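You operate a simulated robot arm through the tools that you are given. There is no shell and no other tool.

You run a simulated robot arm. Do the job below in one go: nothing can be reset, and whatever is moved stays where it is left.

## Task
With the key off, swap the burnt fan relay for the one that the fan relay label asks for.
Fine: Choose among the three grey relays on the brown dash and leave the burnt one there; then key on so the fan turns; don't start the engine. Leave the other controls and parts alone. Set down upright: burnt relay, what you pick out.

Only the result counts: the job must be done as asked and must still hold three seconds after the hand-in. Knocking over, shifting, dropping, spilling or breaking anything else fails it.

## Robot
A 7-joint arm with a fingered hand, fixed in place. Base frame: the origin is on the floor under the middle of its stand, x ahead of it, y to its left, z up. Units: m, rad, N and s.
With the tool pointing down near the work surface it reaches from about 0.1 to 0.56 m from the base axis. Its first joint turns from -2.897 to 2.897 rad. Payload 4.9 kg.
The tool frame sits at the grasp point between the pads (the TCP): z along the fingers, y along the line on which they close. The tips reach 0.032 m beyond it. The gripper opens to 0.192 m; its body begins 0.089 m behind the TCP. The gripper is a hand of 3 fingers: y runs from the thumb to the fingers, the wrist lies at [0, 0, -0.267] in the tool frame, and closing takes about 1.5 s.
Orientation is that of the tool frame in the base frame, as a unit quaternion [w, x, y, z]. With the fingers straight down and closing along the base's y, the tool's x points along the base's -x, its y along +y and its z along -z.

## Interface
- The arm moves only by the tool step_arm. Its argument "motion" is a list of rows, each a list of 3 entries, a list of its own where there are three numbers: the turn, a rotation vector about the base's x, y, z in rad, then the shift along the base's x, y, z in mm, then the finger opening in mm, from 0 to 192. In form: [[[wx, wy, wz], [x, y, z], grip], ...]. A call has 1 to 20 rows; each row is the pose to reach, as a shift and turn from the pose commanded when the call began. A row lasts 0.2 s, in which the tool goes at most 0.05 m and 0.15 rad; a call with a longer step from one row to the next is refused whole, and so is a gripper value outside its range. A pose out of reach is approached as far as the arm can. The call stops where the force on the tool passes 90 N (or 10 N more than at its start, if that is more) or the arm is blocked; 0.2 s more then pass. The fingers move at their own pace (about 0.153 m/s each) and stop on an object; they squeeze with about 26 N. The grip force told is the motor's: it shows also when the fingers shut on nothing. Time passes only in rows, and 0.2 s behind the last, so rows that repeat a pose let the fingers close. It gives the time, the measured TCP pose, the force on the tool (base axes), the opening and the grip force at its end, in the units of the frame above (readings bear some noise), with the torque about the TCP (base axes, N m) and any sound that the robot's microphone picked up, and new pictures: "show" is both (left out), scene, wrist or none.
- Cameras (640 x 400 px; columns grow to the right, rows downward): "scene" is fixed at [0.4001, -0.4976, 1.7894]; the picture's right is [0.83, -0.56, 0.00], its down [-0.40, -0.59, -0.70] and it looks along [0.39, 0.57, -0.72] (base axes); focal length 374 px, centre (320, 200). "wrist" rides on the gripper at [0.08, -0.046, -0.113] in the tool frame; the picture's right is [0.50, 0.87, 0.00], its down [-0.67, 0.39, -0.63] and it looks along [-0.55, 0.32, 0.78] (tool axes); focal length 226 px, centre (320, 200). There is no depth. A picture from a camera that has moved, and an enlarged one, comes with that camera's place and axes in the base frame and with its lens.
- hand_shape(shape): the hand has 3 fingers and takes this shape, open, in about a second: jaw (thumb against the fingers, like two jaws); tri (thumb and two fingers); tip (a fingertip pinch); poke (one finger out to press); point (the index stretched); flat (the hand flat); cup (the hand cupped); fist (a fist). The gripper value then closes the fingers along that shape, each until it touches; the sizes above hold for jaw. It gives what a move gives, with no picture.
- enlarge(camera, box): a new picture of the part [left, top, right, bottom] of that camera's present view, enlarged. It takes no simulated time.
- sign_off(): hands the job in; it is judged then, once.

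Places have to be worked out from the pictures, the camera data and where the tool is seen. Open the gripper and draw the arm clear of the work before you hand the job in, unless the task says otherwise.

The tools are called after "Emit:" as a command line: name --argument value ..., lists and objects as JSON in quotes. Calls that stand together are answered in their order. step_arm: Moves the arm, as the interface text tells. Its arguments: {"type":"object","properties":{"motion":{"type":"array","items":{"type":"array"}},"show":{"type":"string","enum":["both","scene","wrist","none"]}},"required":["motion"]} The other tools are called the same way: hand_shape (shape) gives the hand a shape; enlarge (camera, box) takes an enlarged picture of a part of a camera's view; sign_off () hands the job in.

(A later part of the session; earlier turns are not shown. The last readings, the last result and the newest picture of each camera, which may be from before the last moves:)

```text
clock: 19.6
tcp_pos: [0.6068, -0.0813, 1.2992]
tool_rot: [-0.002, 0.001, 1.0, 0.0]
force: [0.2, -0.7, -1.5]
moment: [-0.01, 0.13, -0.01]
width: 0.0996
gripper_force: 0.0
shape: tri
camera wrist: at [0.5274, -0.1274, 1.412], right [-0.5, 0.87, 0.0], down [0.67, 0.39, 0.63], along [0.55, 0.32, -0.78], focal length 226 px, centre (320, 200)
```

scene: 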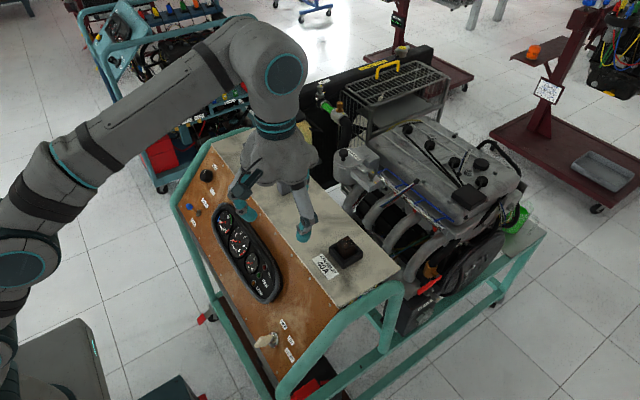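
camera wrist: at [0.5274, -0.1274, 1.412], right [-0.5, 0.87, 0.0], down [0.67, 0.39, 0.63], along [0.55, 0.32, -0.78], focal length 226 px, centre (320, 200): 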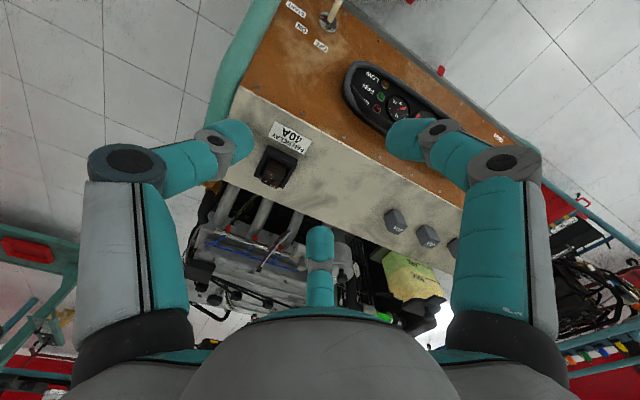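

The arm reached that pose. I zoom on the socket with the burnt relay to locate it precisely.

Emit:
enlarge --camera "wrist" --box '[220, 110, 340, 200]'

Emit:
enlarge --camera "scene" --box '[310, 220, 380, 280]'

Emit:
enlarge --camera "wrist" --box '[360, 180, 480, 270]'

```text
4.44 times, centred on (280, 155) of wrist
camera zoom: at [0.5274, -0.1274, 1.412], right [-0.5, 0.87, 0.0], down [0.67, 0.39, 0.63], along [0.55, 0.32, -0.78], focal length 1005 px, centre (498, 400)
```

zoom: 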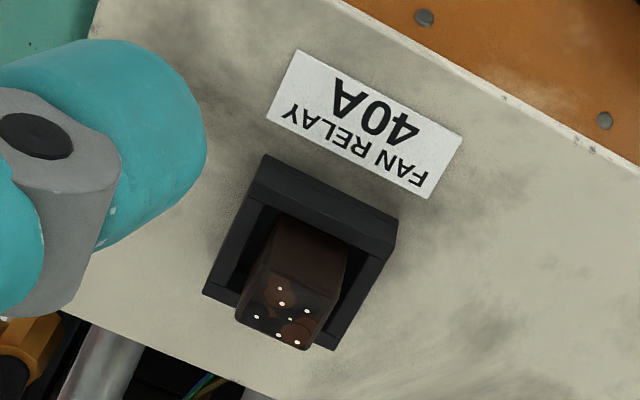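

```text
6.67 times, centred on (345, 250) of scene
camera zoom: at [0.4001, -0.4976, 1.7894], right [0.83, -0.56, 0.0], down [-0.4, -0.59, -0.7], along [0.39, 0.57, -0.72], focal length 2495 px, centre (153, -133)
```

zoom: 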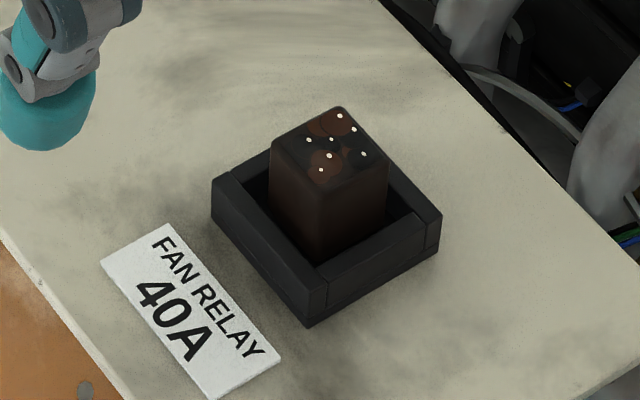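

```text
4.44 times, centred on (420, 225) of wrist
camera zoom: at [0.5274, -0.1274, 1.412], right [-0.5, 0.87, 0.0], down [0.67, 0.39, 0.63], along [0.55, 0.32, -0.78], focal length 1005 px, centre (-124, 89)
```

zoom: 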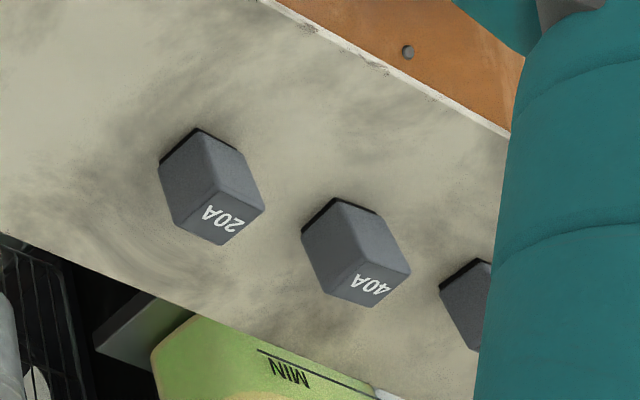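

The burnt relay's top triangulates to (0.754, −0.0885, 1.0915), and the socket wall top is near z≈1.06. I move above it at z≈1.2 with the tool vertical, to see whether the arm reaches there.

Emit:
step_arm --motion '[[[0, 0, 0], [40, 0, -20], 100], [[0, 0, 0], [80, 0, -40], 100], [[0, 0, 0], [115, 0, -60], 100], [[0, 0, 0], [147, -1, -80], 100], [[0, 0, 0], [147, -1, -100], 100], [[0, 0, 0], [147, -1, -100], 100]]' --show "both"

Emit:
enlarge --camera "wrist" --box '[220, 60, 420, 220]'

Emit:
enlarge --camera "scene" --box '[270, 150, 430, 290]'

```text
clock: 21.0
tcp_pos: [0.717, -0.0824, 1.1818]
tool_rot: [0.0, 0.0, 1.0, -0.001]
force: [-0.7, -0.8, -1.4]
moment: [-0.01, 0.01, 0.01]
width: 0.1
gripper_force: 0.1
shape: tri
out of reach, approached as far as the arm can: row 2, 3, 4, 5, 6
camera wrist: at [0.6377, -0.1276, 1.2949], right [-0.5, 0.87, 0.0], down [0.67, 0.39, 0.63], along [0.55, 0.32, -0.78], focal length 226 px, centre (320, 200)
```

scene: 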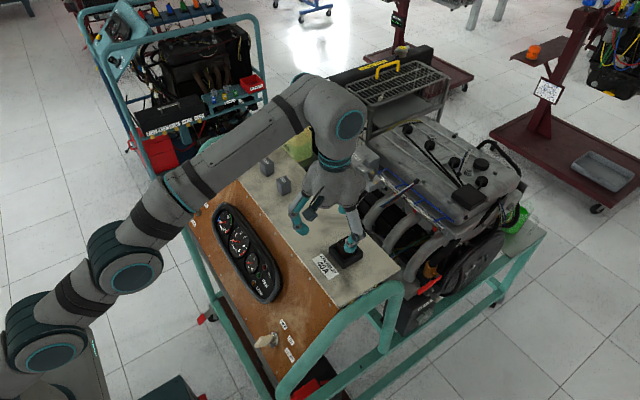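
wrist: 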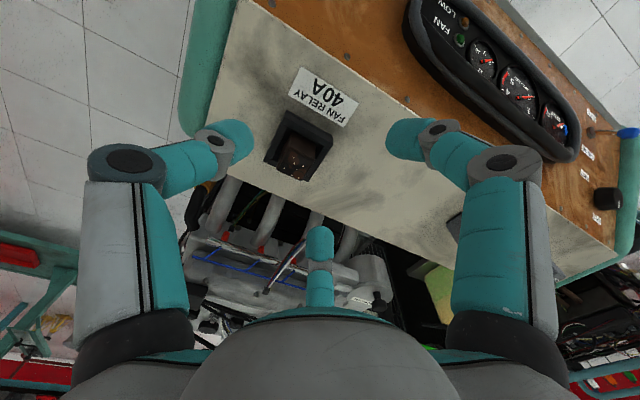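

```text
2.50 times, centred on (320, 140) of wrist
camera zoom: at [0.6377, -0.1276, 1.2949], right [-0.5, 0.87, 0.0], down [0.67, 0.39, 0.63], along [0.55, 0.32, -0.78], focal length 565 px, centre (320, 350)
```

zoom: 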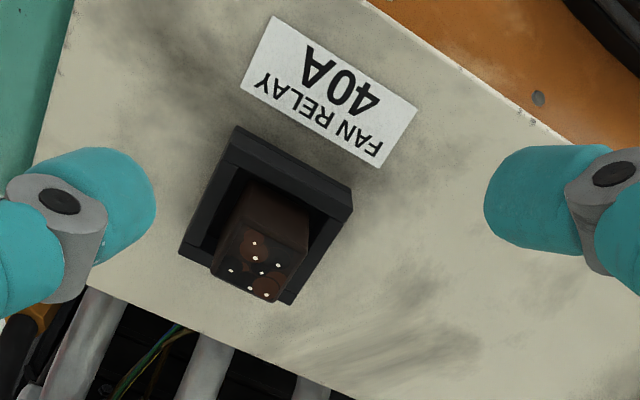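

```text
2.86 times, centred on (350, 220) of scene
camera zoom: at [0.4001, -0.4976, 1.7894], right [0.83, -0.56, 0.0], down [-0.4, -0.59, -0.7], along [0.39, 0.57, -0.72], focal length 1069 px, centre (234, 143)
```

zoom: 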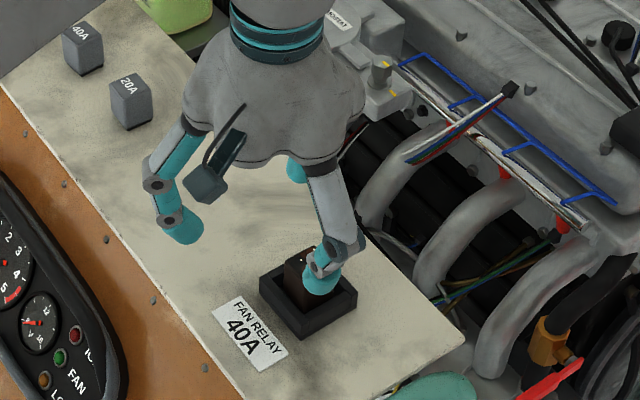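

The vertical tool stops at x≈0.717 at this height, because the arm is nearly straight. A slight forward tilt of about 0.25 rad will give the extra reach. I first pull back to learn from which pose the shifts now count.

Emit:
step_arm --motion '[[[0, 0, 0], [-40, 0, 0], 100], [[0, 0, 0], [-80, 0, 0], 100], [[0, 0, 0], [-100, 0, 0], 100], [[0, 0, 0], [-100, 0, 0], 100]]' --show "none"

```text
clock: 22.0
tcp_pos: [0.6177, -0.0829, 1.1838]
tool_rot: [0.0, 0.0, 1.0, -0.001]
force: [0.4, 1.3, 0.1]
moment: [0.01, 0.0, -0.02]
width: 0.1001
gripper_force: 0.0
shape: tri
```

Shifts count from the clipped pose, which is good to know. I close to about 28 mm in free air here and zoom in, to see at what height below the TCP the fingertips will touch a relay.

Emit:
step_arm --motion '[[[0, 0, 0], [0, 0, 0], 60], [[0, 0, 0], [0, 0, 0], 28], [[0, 0, 0], [0, 0, 0], 28], [[0, 0, 0], [0, 0, 0], 28], [[0, 0, 0], [0, 0, 0], 28]]' --show "both"

Emit:
enlarge --camera "scene" --box '[230, 160, 360, 260]'

Emit:
enlarge --camera "wrist" --box '[220, 100, 420, 260]'

```text
clock: 23.2
tcp_pos: [0.6179, -0.083, 1.1836]
tool_rot: [0.001, 0.0, 1.0, 0.0]
force: [0.6, 0.9, -0.5]
moment: [-0.03, -0.01, -0.01]
width: 0.0284
gripper_force: 0.0
shape: tri
camera wrist: at [0.5384, -0.1282, 1.2963], right [-0.5, 0.87, 0.0], down [0.67, 0.39, 0.63], along [0.55, 0.32, -0.78], focal length 226 px, centre (320, 200)
```

scene: 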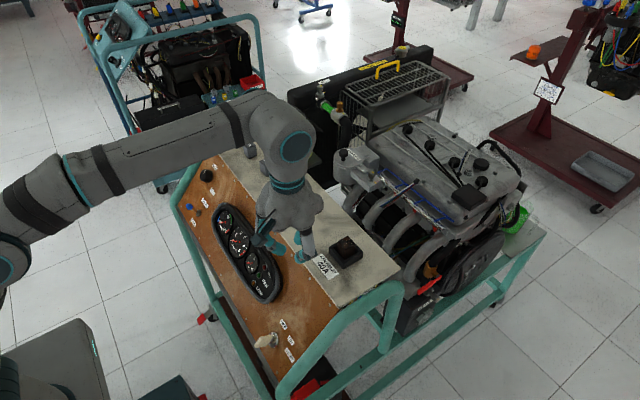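
wrist: 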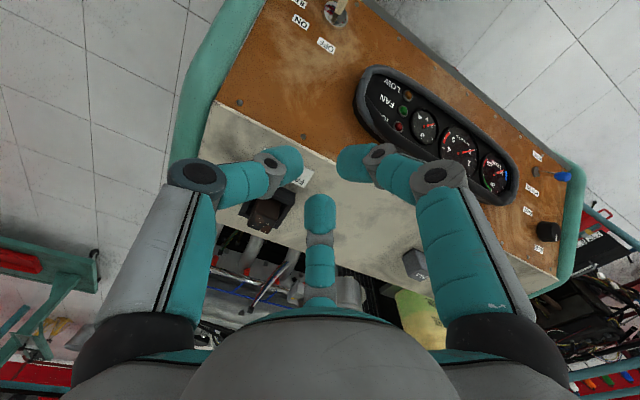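

```text
4.00 times, centred on (295, 210) of scene
camera zoom: at [0.4001, -0.4976, 1.7894], right [0.83, -0.56, 0.0], down [-0.4, -0.59, -0.7], along [0.39, 0.57, -0.72], focal length 1497 px, centre (420, 160)
```

zoom: 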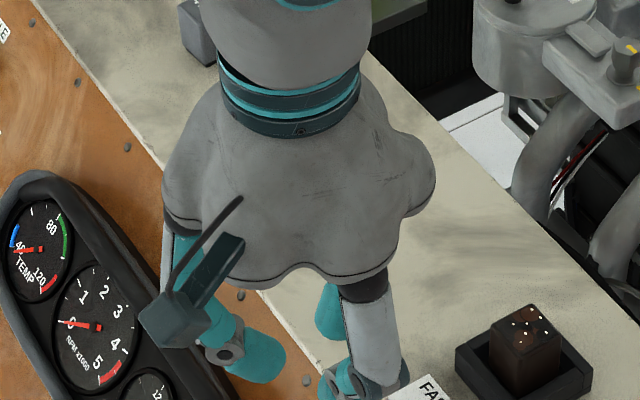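

```text
2.50 times, centred on (320, 180) of wrist
camera zoom: at [0.5384, -0.1282, 1.2963], right [-0.5, 0.87, 0.0], down [0.67, 0.39, 0.63], along [0.55, 0.32, -0.78], focal length 565 px, centre (320, 250)
```

zoom: 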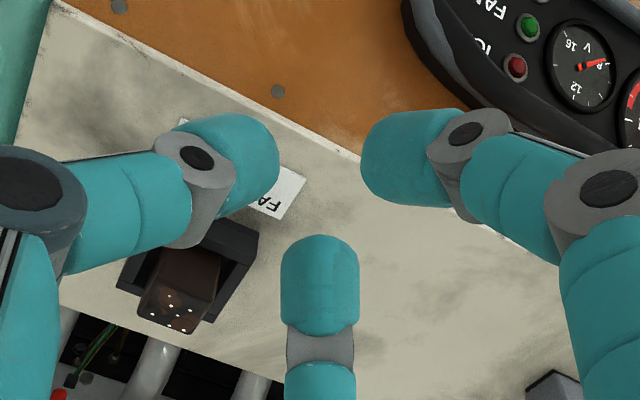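

At this width the fingertips pinch at about 22 mm below the TCP (lowest about 32 mm). So for the burnt relay I'll use a tilt of 0.1 rad, TCP at about (0.752, −0.085, 1.100). I move to a point just above it first.

Emit:
step_arm --motion '[[[0, -0.03, 0], [30, 0, -8], 80], [[0, -0.06, 0], [60, -1, -16], 80], [[0, -0.1, 0], [90, -2, -26], 80], [[0, -0.1, 0], [115, -2, -36], 80], [[0, -0.1, 0], [135, -2, -43], 80], [[0, -0.1, 0], [135, -2, -43], 80]]' --show "both"

Emit:
enlarge --camera "wrist" --box '[220, 100, 420, 260]'

Emit:
enlarge --camera "scene" --box '[290, 190, 410, 290]'

```text
clock: 24.6
tcp_pos: [0.7536, -0.0825, 1.1409]
tool_rot: [0.05, 0.0, 0.999, 0.0]
force: [0.3, -0.1, 0.0]
moment: [0.03, 0.0, -0.02]
width: 0.0798
gripper_force: 0.1
shape: tri
camera wrist: at [0.6638, -0.1287, 1.2454], right [-0.5, 0.87, -0.05], down [0.61, 0.39, 0.7], along [0.62, 0.32, -0.72], focal length 226 px, centre (320, 200)
```

scene: 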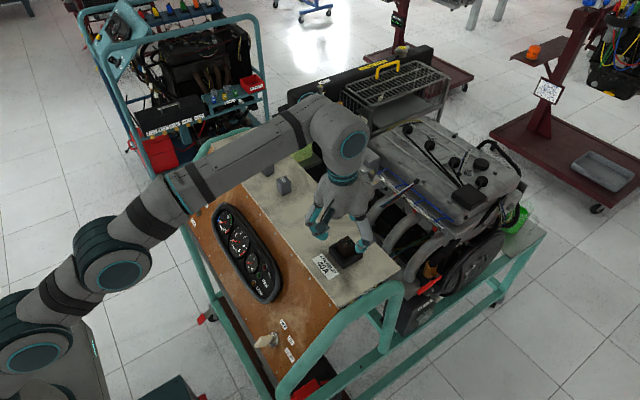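
wrist: 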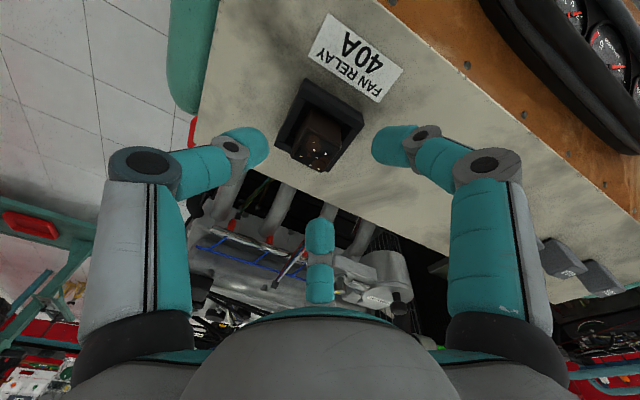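

```text
2.50 times, centred on (320, 180) of wrist
camera zoom: at [0.6638, -0.1287, 1.2454], right [-0.5, 0.87, -0.05], down [0.61, 0.39, 0.7], along [0.62, 0.32, -0.72], focal length 565 px, centre (320, 250)
```

zoom: 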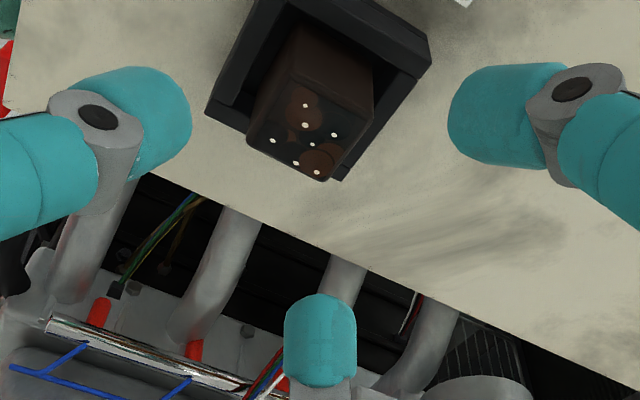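

```text
4.00 times, centred on (350, 240) of scene
camera zoom: at [0.4001, -0.4976, 1.7894], right [0.83, -0.56, 0.0], down [-0.4, -0.59, -0.7], along [0.39, 0.57, -0.72], focal length 1497 px, centre (200, 40)
```

zoom: 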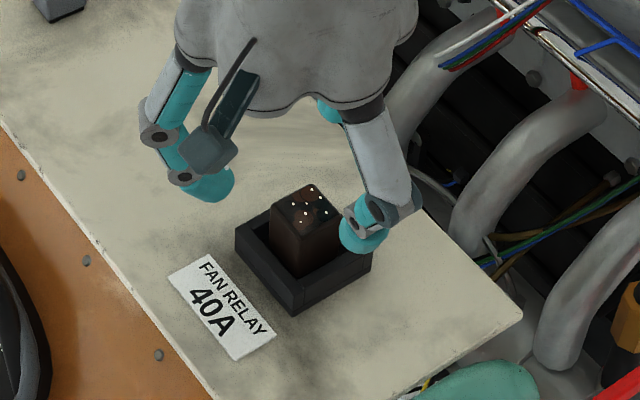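

The hand is where I wanted it. I zoom closer on the relay's top to refine its offset from the tool axis before descending.

Emit:
enlarge --camera "wrist" --box '[270, 75, 370, 175]'

Emit:
enlarge --camera "scene" --box '[340, 230, 390, 275]'

```text
4.00 times, centred on (320, 125) of wrist
camera zoom: at [0.6638, -0.1287, 1.2454], right [-0.5, 0.87, -0.05], down [0.61, 0.39, 0.7], along [0.62, 0.32, -0.72], focal length 904 px, centre (320, 500)
```

zoom: 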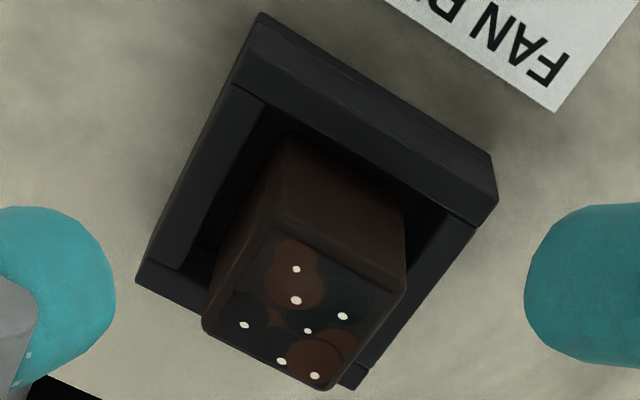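

```text
8.89 times, centred on (365, 252) of scene
camera zoom: at [0.4001, -0.4976, 1.7894], right [0.83, -0.56, 0.0], down [-0.4, -0.59, -0.7], along [0.39, 0.57, -0.72], focal length 3327 px, centre (-80, -267)
```

zoom: 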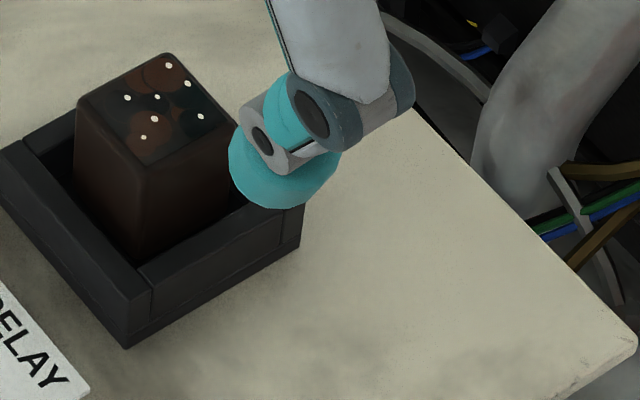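

Refined: the burnt relay is at about (0.753, −0.090), top z≈1.092. I correct by a few mm and descend to TCP z≈1.104, keeping the fingertips just above the socket wall.

Emit:
step_arm --motion '[[[0, 0, 0], [-4, -4, -10], 80], [[0, 0, 0], [-4, -4, -20], 80], [[0, 0, 0], [-4, -4, -30], 80], [[0, 0, 0], [-4, -4, -37], 80], [[0, 0, 0], [-4, -4, -37], 80]]' --show "both"

Emit:
enlarge --camera "wrist" --box '[230, 90, 410, 250]'

Emit:
enlarge --camera "scene" --box '[300, 200, 400, 280]'

```text
clock: 25.8
tcp_pos: [0.7488, -0.0885, 1.1038]
tool_rot: [0.05, 0.0, 0.999, 0.0]
force: [0.1, 0.4, 0.5]
moment: [0.05, 0.0, -0.01]
width: 0.0797
gripper_force: 0.0
shape: tri
camera wrist: at [0.6581, -0.1333, 1.2089], right [-0.5, 0.87, -0.05], down [0.61, 0.39, 0.7], along [0.62, 0.32, -0.72], focal length 226 px, centre (320, 200)
```

scene: 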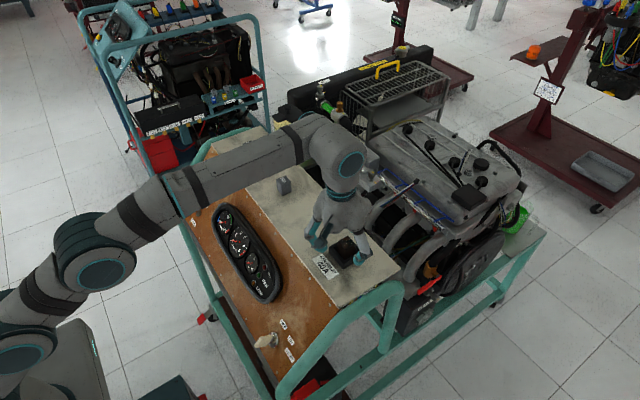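
wrist: 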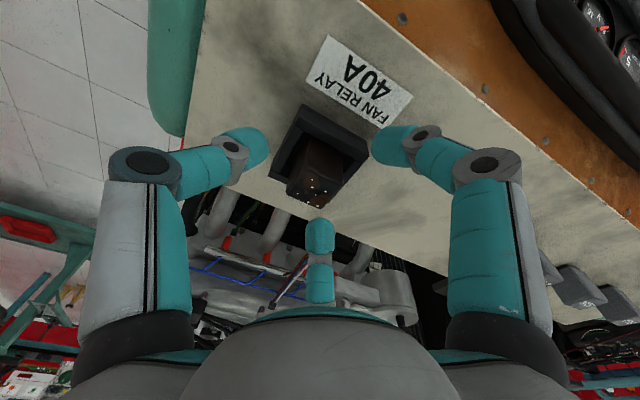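

```text
2.50 times, centred on (320, 170) of wrist
camera zoom: at [0.6581, -0.1333, 1.2089], right [-0.5, 0.87, -0.05], down [0.61, 0.39, 0.7], along [0.62, 0.32, -0.72], focal length 565 px, centre (320, 275)
```

zoom: 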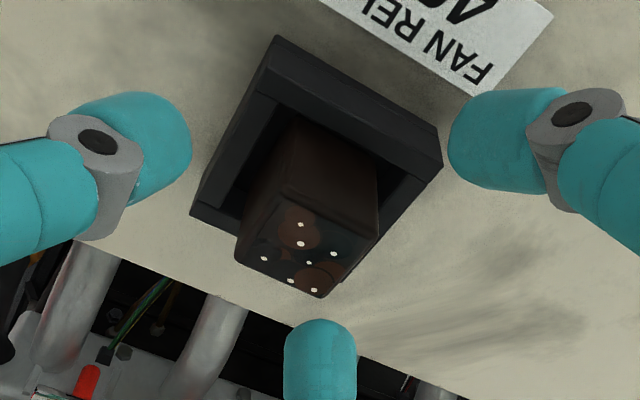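

```text
5.00 times, centred on (350, 240) of scene
camera zoom: at [0.4001, -0.4976, 1.7894], right [0.83, -0.56, 0.0], down [-0.4, -0.59, -0.7], along [0.39, 0.57, -0.72], focal length 1872 px, centre (170, 0)
```

zoom: 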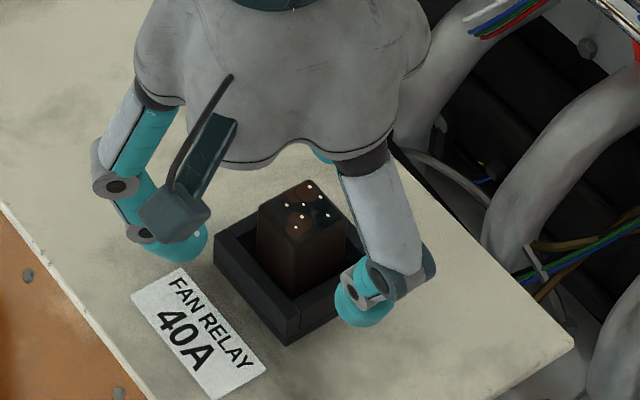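

The relay sits at tool offset (≈0, −3 mm), just as wanted for an even three-point grip, and nothing is touching. I close stepwise onto it.

Emit:
step_arm --motion '[[[0, 0, 0], [0, 0, 0], 60], [[0, 0, 0], [0, 0, 0], 50], [[0, 0, 0], [0, 0, 0], 42], [[0, 0, 0], [0, 0, 0], 38], [[0, 0, 0], [0, 0, 0], 34], [[0, 0, 0], [0, 0, 0], 34]]' --show "wrist"

Emit:
enlarge --camera "wrist" --box '[230, 90, 410, 250]'

Emit:
enlarge --camera "scene" --box '[300, 200, 400, 280]'

```text
clock: 27.2
tcp_pos: [0.7479, -0.0876, 1.1045]
tool_rot: [0.051, 0.0, 0.999, 0.001]
force: [0.7, 0.7, -0.3]
moment: [0.02, 0.0, -0.02]
width: 0.0338
gripper_force: 25.7
shape: tri
camera wrist: at [0.6581, -0.1333, 1.2088], right [-0.5, 0.87, -0.05], down [0.61, 0.39, 0.7], along [0.62, 0.32, -0.72], focal length 226 px, centre (320, 200)
```

wrist: 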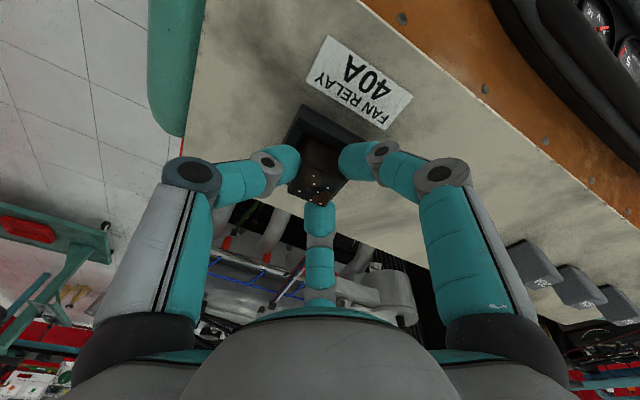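

```text
2.50 times, centred on (320, 170) of wrist
camera zoom: at [0.6581, -0.1333, 1.2088], right [-0.5, 0.87, -0.05], down [0.61, 0.39, 0.7], along [0.62, 0.32, -0.72], focal length 565 px, centre (320, 275)
```

zoom: 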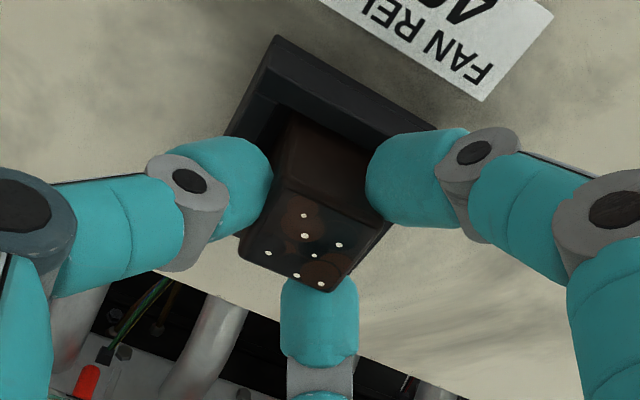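

```text
5.00 times, centred on (350, 240) of scene
camera zoom: at [0.4001, -0.4976, 1.7894], right [0.83, -0.56, 0.0], down [-0.4, -0.59, -0.7], along [0.39, 0.57, -0.72], focal length 1872 px, centre (170, 0)
```

zoom: 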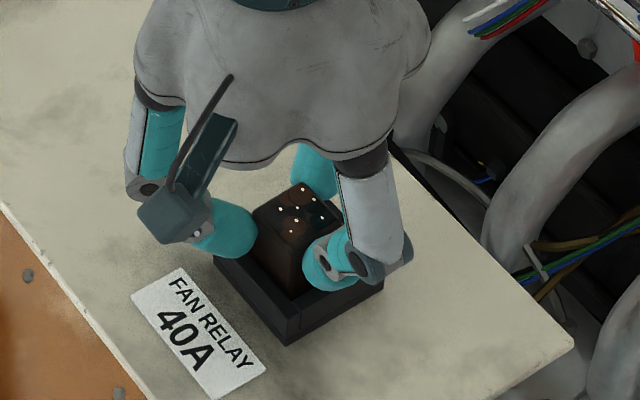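

All three fingers bear on it (25.7 N, balanced, tool force near zero). I squeeze on and lift slowly straight up.

Emit:
step_arm --motion '[[[0, 0, 0], [0, 0, 0], 22], [[0, 0, 0], [0, 0, 0], 15], [[0, 0, 0], [0, 0, 4], 15], [[0, 0, 0], [0, 0, 8], 15], [[0, 0, 0], [0, 0, 14], 15], [[0, 0, 0], [0, 0, 20], 15], [[0, 0, 0], [0, 0, 26], 15], [[0, 0, 0], [0, 0, 26], 15]]' --show "both"

Emit:
enlarge --camera "wrist" --box '[230, 90, 410, 250]'

Emit:
enlarge --camera "scene" --box '[300, 200, 400, 280]'

```text
clock: 29.0
tcp_pos: [0.7482, -0.0883, 1.1302]
tool_rot: [0.05, 0.0, 0.999, 0.0]
force: [-1.0, 0.8, -0.5]
moment: [0.02, 0.02, 0.0]
width: 0.0329
gripper_force: 25.9
shape: tri
camera wrist: at [0.6579, -0.1341, 1.2344], right [-0.5, 0.87, -0.05], down [0.61, 0.39, 0.7], along [0.62, 0.32, -0.72], focal length 226 px, centre (320, 200)
```

scene: 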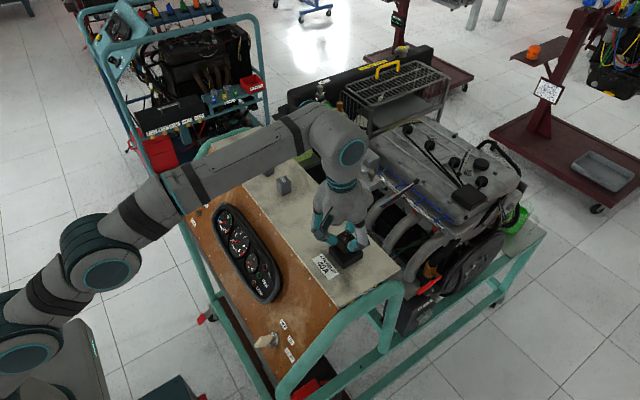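
wrist: 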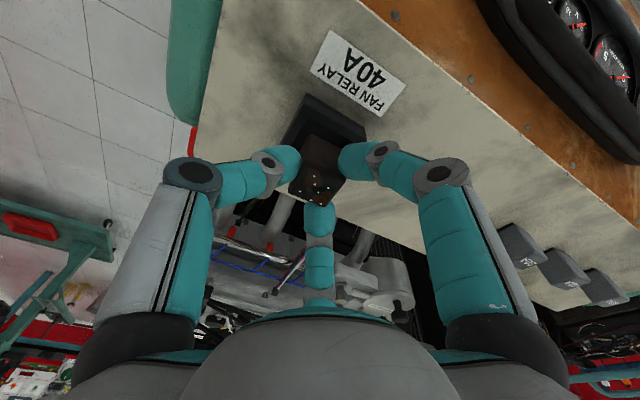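

```text
2.50 times, centred on (320, 170) of wrist
camera zoom: at [0.6579, -0.1341, 1.2344], right [-0.5, 0.87, -0.05], down [0.61, 0.39, 0.7], along [0.62, 0.32, -0.72], focal length 565 px, centre (320, 275)
```

zoom: 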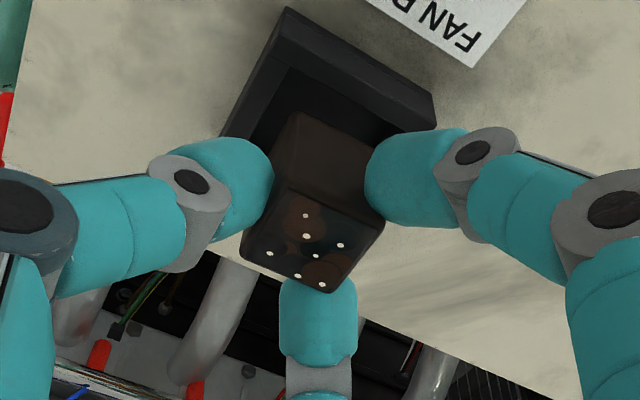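

```text
5.00 times, centred on (350, 240) of scene
camera zoom: at [0.4001, -0.4976, 1.7894], right [0.83, -0.56, 0.0], down [-0.4, -0.59, -0.7], along [0.39, 0.57, -0.72], focal length 1872 px, centre (170, 0)
```

zoom: 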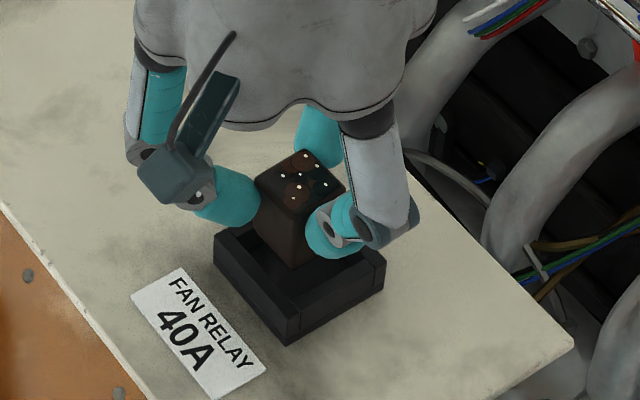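

The burnt relay is out of the socket and firmly held upright. I carry it to the free middle of the dash top, about (0.72, 0.05), and stop some 10 mm above the surface.

Emit:
step_arm --motion '[[[0, 0, 0], [-4, 8, 10], 15], [[0, 0, 0], [-15, 40, 14], 15], [[0, 0, 0], [-24, 75, 14], 15], [[0, 0, 0], [-31, 110, 14], 15], [[0, 0, 0], [-31, 140, 10], 15], [[0, 0, 0], [-31, 140, 0], 15], [[0, 0, 0], [-31, 140, -10], 15], [[0, 0, 0], [-31, 140, -22], 15], [[0, 0, 0], [-31, 140, -27], 15], [[0, 0, 0], [-31, 140, -27], 15]]' --show "both"

Emit:
enlarge --camera "scene" --box '[250, 150, 390, 280]'

Emit:
enlarge --camera "wrist" --box '[230, 90, 410, 250]'

```text
clock: 31.2
tcp_pos: [0.718, 0.0534, 1.1034]
tool_rot: [0.05, 0.0, 0.999, 0.0]
force: [-0.1, -0.3, -0.3]
moment: [-0.04, -0.03, 0.01]
width: 0.0329
gripper_force: 25.8
shape: tri
camera wrist: at [0.6289, 0.0071, 1.2073], right [-0.5, 0.87, -0.05], down [0.61, 0.39, 0.7], along [0.62, 0.32, -0.72], focal length 226 px, centre (320, 200)
```

scene: 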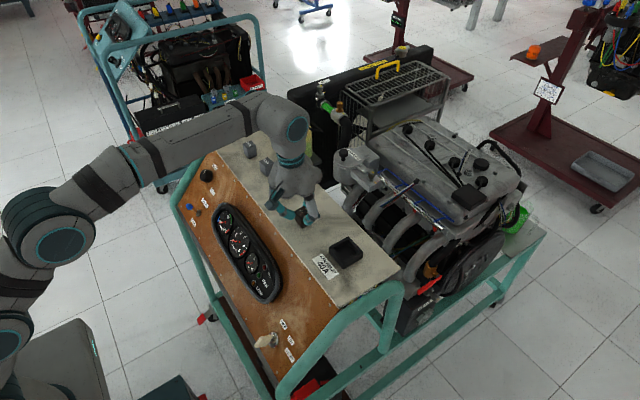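
wrist: 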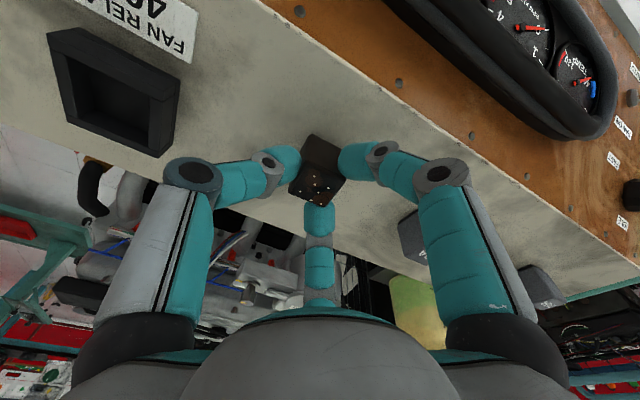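

```text
3.08 times, centred on (320, 215) of scene
camera zoom: at [0.4001, -0.4976, 1.7894], right [0.83, -0.56, 0.0], down [-0.4, -0.59, -0.7], along [0.39, 0.57, -0.72], focal length 1152 px, centre (320, 154)
```

zoom: 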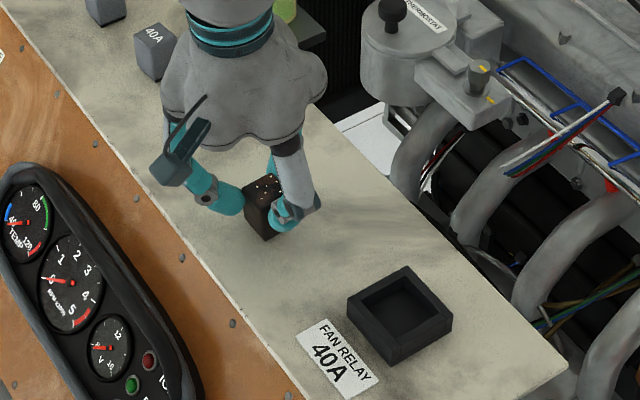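

```text
2.50 times, centred on (320, 170) of wrist
camera zoom: at [0.6289, 0.0071, 1.2073], right [-0.5, 0.87, -0.05], down [0.61, 0.39, 0.7], along [0.62, 0.32, -0.72], focal length 565 px, centre (320, 275)
```

zoom: 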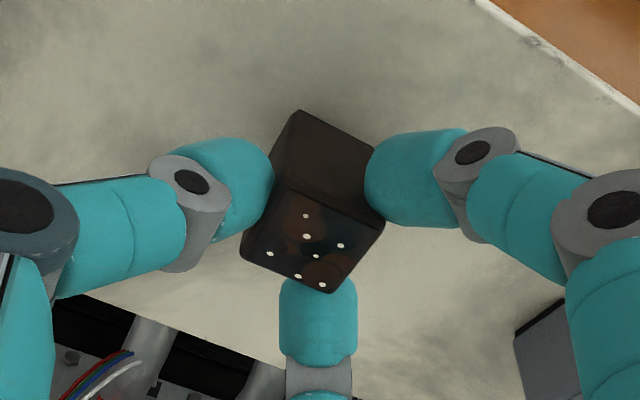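

The relay is hanging just over the clear dash area. Before lowering I look into the empty socket, visible from both cameras, to see how its opening is shaped.

Emit:
enlarge --camera "wrist" --box '[30, 10, 200, 170]'

Emit:
enlarge --camera "scene" --box '[320, 225, 375, 275]'

Emit:
enlarge --camera "scene" --box '[280, 185, 330, 225]'

```text
2.50 times, centred on (115, 90) of wrist
camera zoom: at [0.6289, 0.0071, 1.2073], right [-0.5, 0.87, -0.05], down [0.61, 0.39, 0.7], along [0.62, 0.32, -0.72], focal length 565 px, centre (832, 475)
```

zoom: 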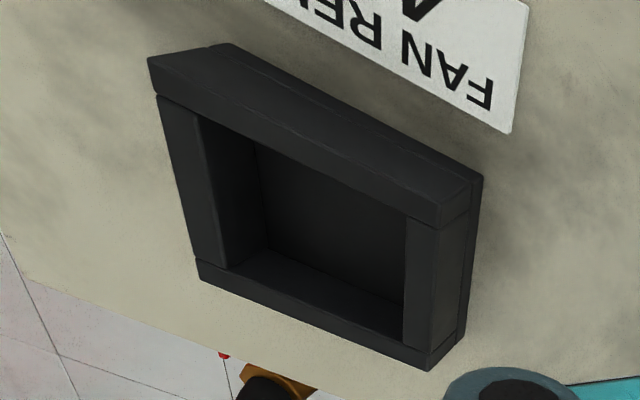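

```text
8.00 times, centred on (348, 250) of scene
camera zoom: at [0.4001, -0.4976, 1.7894], right [0.83, -0.56, 0.0], down [-0.4, -0.59, -0.7], along [0.39, 0.57, -0.72], focal length 2994 px, centre (100, -200)
```

zoom: 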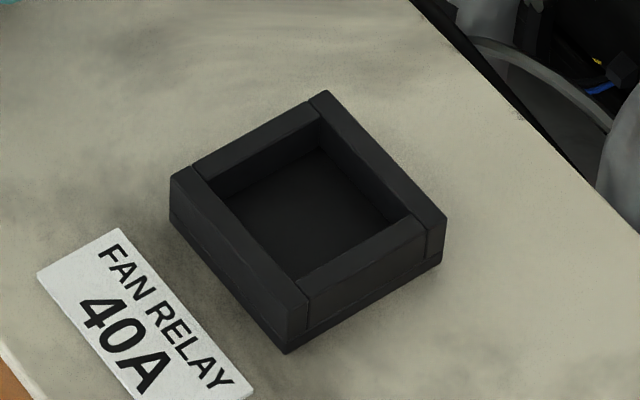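

```text
10.00 times, centred on (305, 205) of scene
camera zoom: at [0.4001, -0.4976, 1.7894], right [0.83, -0.56, 0.0], down [-0.4, -0.59, -0.7], along [0.39, 0.57, -0.72], focal length 3743 px, centre (470, 150)
```

zoom: 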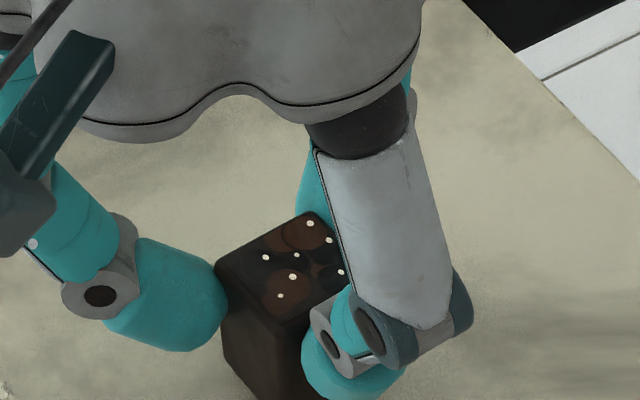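

The socket is a plain 42 mm square well on a base about 10 mm thick, centred at (0.755, −0.089), so its floor is about 10 mm above the dash. I lower the burnt relay in small steps toward TCP z≈1.094 and watch the force.

Emit:
step_arm --motion '[[[0, 0, 0], [0, 0, -3], 15], [[0, 0, 0], [0, 0, -6], 15], [[0, 0, 0], [0, 0, -7], 15], [[0, 0, 0], [0, 0, -7], 15]]' --show "scene"

Emit:
enlarge --camera "scene" --box '[280, 185, 330, 225]'

```text
clock: 32.2
tcp_pos: [0.7185, 0.0521, 1.0972]
tool_rot: [0.051, 0.0, 0.999, 0.0]
force: [0.2, 0.4, 4.4]
moment: [-0.06, 0.01, 0.03]
width: 0.033
gripper_force: 25.6
shape: tri
```

scene: 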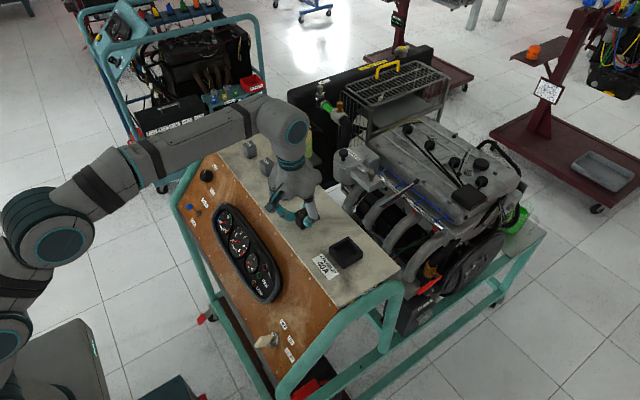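

```text
10.00 times, centred on (305, 205) of scene
camera zoom: at [0.4001, -0.4976, 1.7894], right [0.83, -0.56, 0.0], down [-0.4, -0.59, -0.7], along [0.39, 0.57, -0.72], focal length 3743 px, centre (470, 150)
```

zoom: 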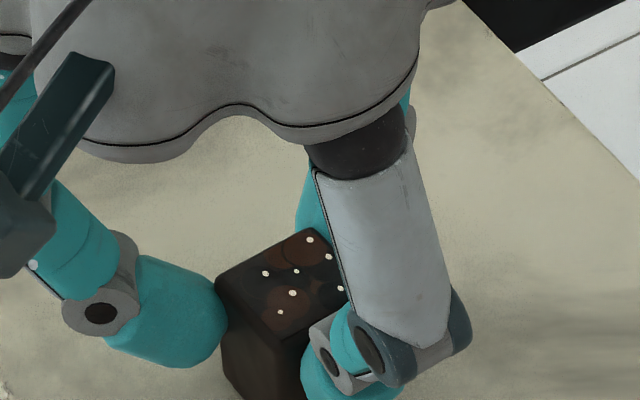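

A 4.4 N upward force suggests the relay's foot has touched. I lower another millimetre to confirm.

Emit:
step_arm --motion '[[[0, 0, 0], [0, 0, -1], 15], [[0, 0, 0], [0, 0, -1], 15]]' --show "none"

```text
clock: 32.8
tcp_pos: [0.7178, 0.0513, 1.0958]
tool_rot: [0.052, 0.0, 0.999, 0.0]
force: [1.1, 0.7, 11.0]
moment: [0.02, -0.01, 0.04]
width: 0.0331
gripper_force: 25.7
shape: tri
```

Firm contact (11 N). I open the hand to release it, then look.

Emit:
step_arm --motion '[[[0, 0, 0], [0, 0, 0.5], 36], [[0, 0, 0], [0, 0, 0.5], 45], [[0, 0, 0], [0, 0, 0.5], 60], [[0, 0, 0], [0, 0, 0.5], 80], [[0, 0, 0], [0, 0, 0.5], 80]]' --show "both"

Emit:
enlarge --camera "scene" --box '[280, 185, 330, 225]'

Emit:
enlarge --camera "wrist" --box '[230, 90, 410, 250]'

```text
clock: 34.0
tcp_pos: [0.7187, 0.0533, 1.0949]
tool_rot: [0.05, 0.001, 0.999, -0.001]
force: [0.1, 0.1, -0.2]
moment: [0.0, -0.04, -0.04]
width: 0.0795
gripper_force: 0.1
shape: tri
camera wrist: at [0.6281, 0.0071, 1.1993], right [-0.5, 0.87, -0.05], down [0.61, 0.39, 0.7], along [0.62, 0.32, -0.72], focal length 226 px, centre (320, 200)
```

scene: 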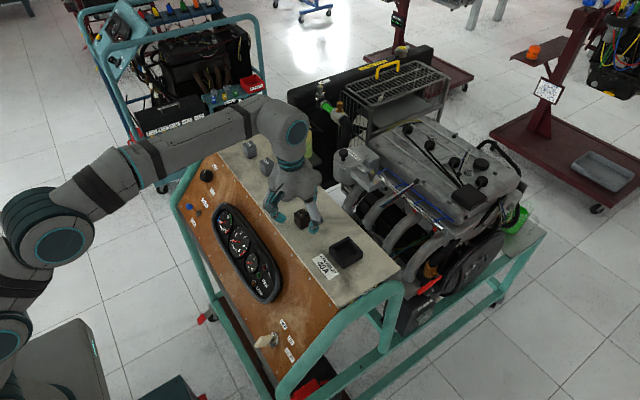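
wrist: 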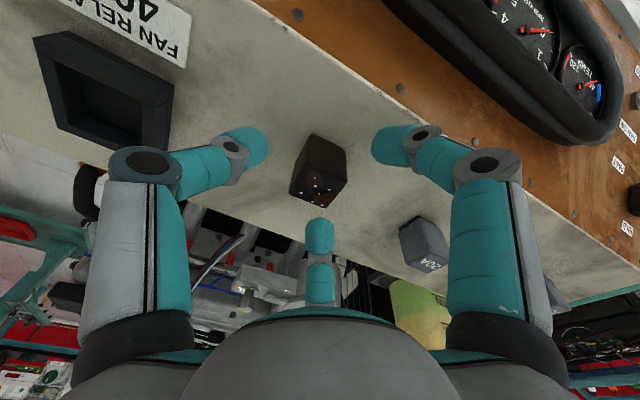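

```text
10.00 times, centred on (305, 205) of scene
camera zoom: at [0.4001, -0.4976, 1.7894], right [0.83, -0.56, 0.0], down [-0.4, -0.59, -0.7], along [0.39, 0.57, -0.72], focal length 3743 px, centre (470, 150)
```

zoom: 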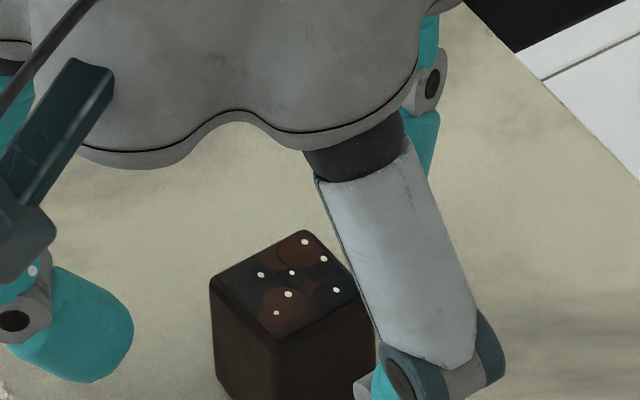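

```text
2.50 times, centred on (320, 170) of wrist
camera zoom: at [0.6281, 0.0071, 1.1993], right [-0.5, 0.87, -0.05], down [0.61, 0.39, 0.7], along [0.62, 0.32, -0.72], focal length 565 px, centre (320, 275)
```

zoom: 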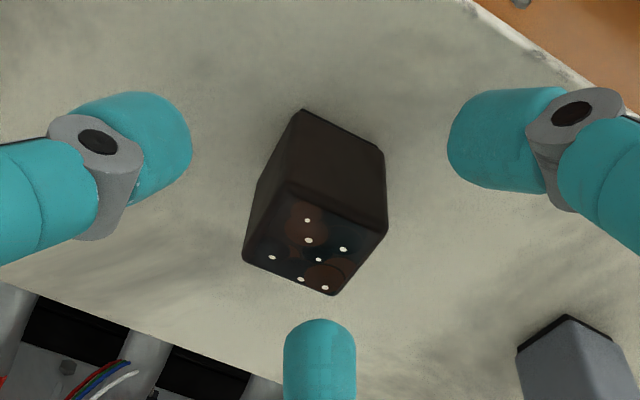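

The burnt relay stands upright and free. I rise straight up and move to a viewpoint over the 40A relay.

Emit:
step_arm --motion '[[[0, 0, 0], [0, 0, 20], 80], [[0, 0, 0], [0, 0, 40], 80], [[0, 0, 0], [0, 0, 60], 80], [[0, 0, 0], [-15, 40, 75], 80], [[0, 0, 0], [-28, 80, 85], 80], [[0, 0, 0], [-40, 120, 95], 80], [[0, 0, 0], [-50, 160, 105], 80], [[0, 0, 0], [-59, 198, 105], 80], [[0, 0, 0], [-59, 198, 105], 80]]' --show "both"

Emit:
enlarge --camera "wrist" --box '[240, 120, 400, 250]'

Emit:
enlarge --camera "scene" --box '[280, 185, 370, 265]'

```text
clock: 36.0
tcp_pos: [0.6563, 0.2525, 1.202]
tool_rot: [0.05, -0.001, 0.999, 0.001]
force: [1.0, 0.4, 0.4]
moment: [0.0, 0.0, 0.0]
width: 0.0799
gripper_force: 0.0
shape: tri
camera wrist: at [0.5662, 0.2064, 1.3066], right [-0.5, 0.87, -0.05], down [0.61, 0.39, 0.7], along [0.62, 0.32, -0.72], focal length 226 px, centre (320, 200)
```

scene: 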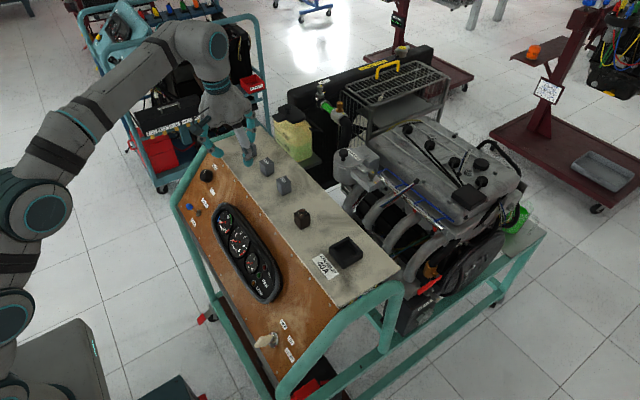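
wrist: 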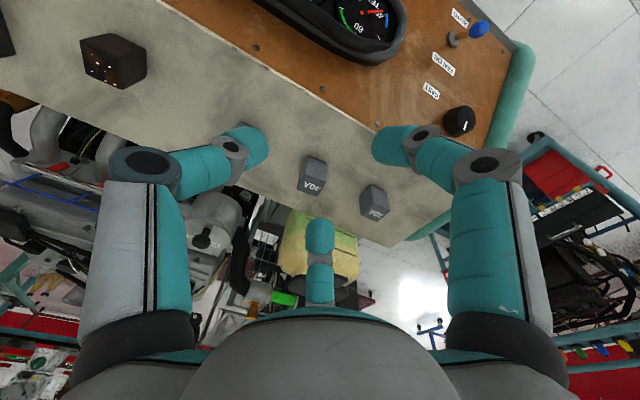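

```text
3.08 times, centred on (320, 185) of wrist
camera zoom: at [0.5662, 0.2064, 1.3066], right [-0.5, 0.87, -0.05], down [0.61, 0.39, 0.7], along [0.62, 0.32, -0.72], focal length 696 px, centre (320, 246)
```

zoom: 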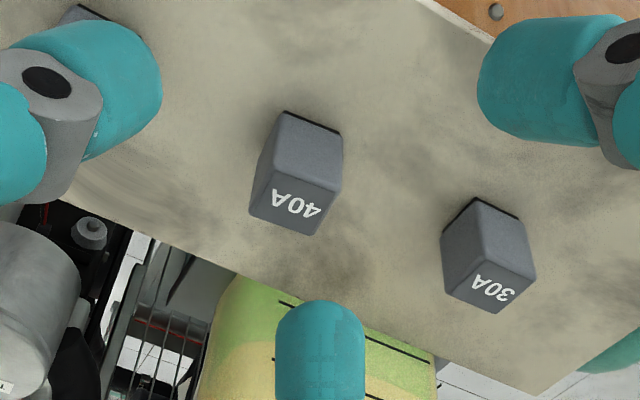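

```text
5.00 times, centred on (325, 225) of scene
camera zoom: at [0.4001, -0.4976, 1.7894], right [0.83, -0.56, 0.0], down [-0.4, -0.59, -0.7], along [0.39, 0.57, -0.72], focal length 1872 px, centre (295, 75)
```

zoom: 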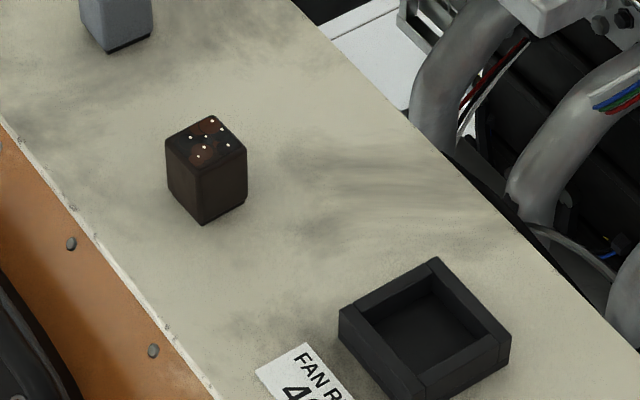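

The 40A relay is confirmed at (0.745, 0.283), top z≈1.081, and the burnt relay stands well. I approach it with a 0.2 rad tilt to about 24 mm above grasp height.

Emit:
step_arm --motion '[[[0, -0.025, 0], [12, 12, -18], 80], [[0, -0.05, 0], [24, 24, -36], 80], [[0, -0.075, 0], [33, 35, -52], 80], [[0, -0.1, 0], [58, 35, -70], 80], [[0, -0.1, 0], [83.5, 35, -87], 80], [[0, -0.1, 0], [83.5, 35, -87], 80]]' --show "both"

Emit:
enlarge --camera "wrist" --box '[240, 90, 400, 220]'

Emit:
enlarge --camera "scene" --box '[220, 110, 340, 210]'

```text
clock: 37.4
tcp_pos: [0.743, 0.285, 1.1134]
tool_rot: [0.1, 0.0, 0.995, -0.001]
force: [-0.3, -0.4, 0.3]
moment: [-0.01, 0.01, 0.0]
width: 0.08
gripper_force: 0.0
shape: tri
camera wrist: at [0.643, 0.2389, 1.2087], right [-0.49, 0.87, -0.1], down [0.53, 0.39, 0.75], along [0.69, 0.32, -0.65], focal length 226 px, centre (320, 200)
```

scene: 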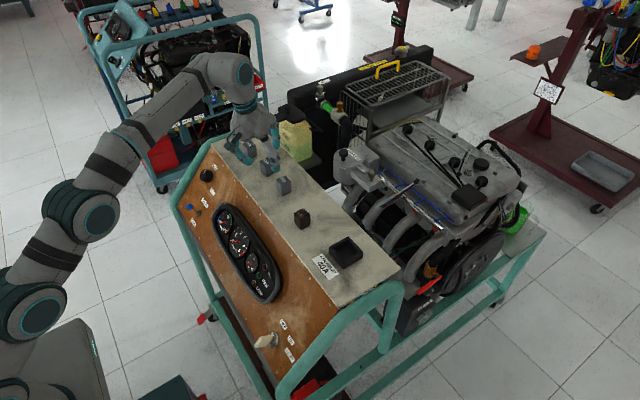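
wrist: 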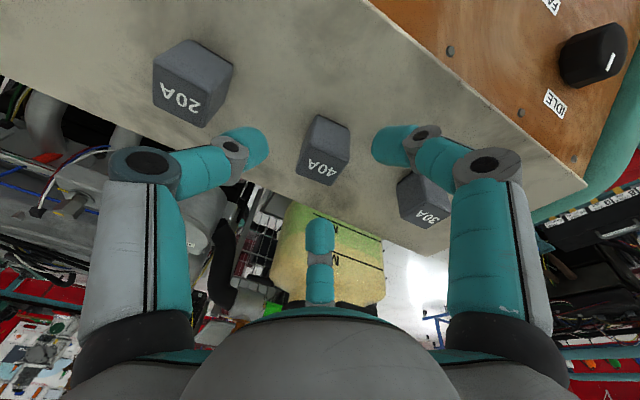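

```text
3.08 times, centred on (320, 155) of wrist
camera zoom: at [0.643, 0.2389, 1.2087], right [-0.49, 0.87, -0.1], down [0.53, 0.39, 0.75], along [0.69, 0.32, -0.65], focal length 696 px, centre (320, 338)
```

zoom: 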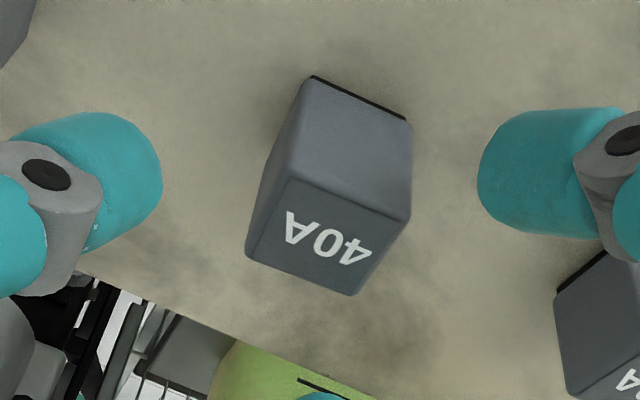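

```text
4.00 times, centred on (280, 160) of scene
camera zoom: at [0.4001, -0.4976, 1.7894], right [0.83, -0.56, 0.0], down [-0.4, -0.59, -0.7], along [0.39, 0.57, -0.72], focal length 1497 px, centre (480, 360)
```

zoom: 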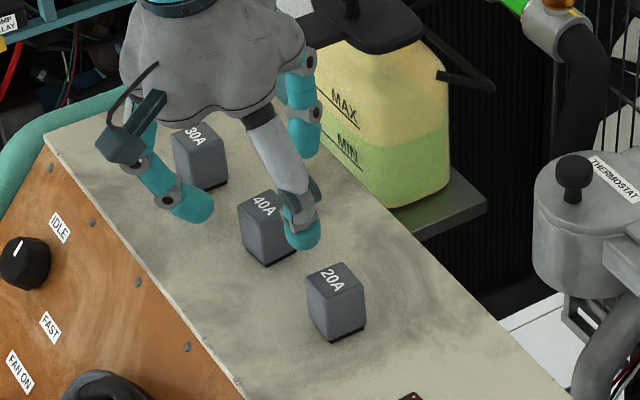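

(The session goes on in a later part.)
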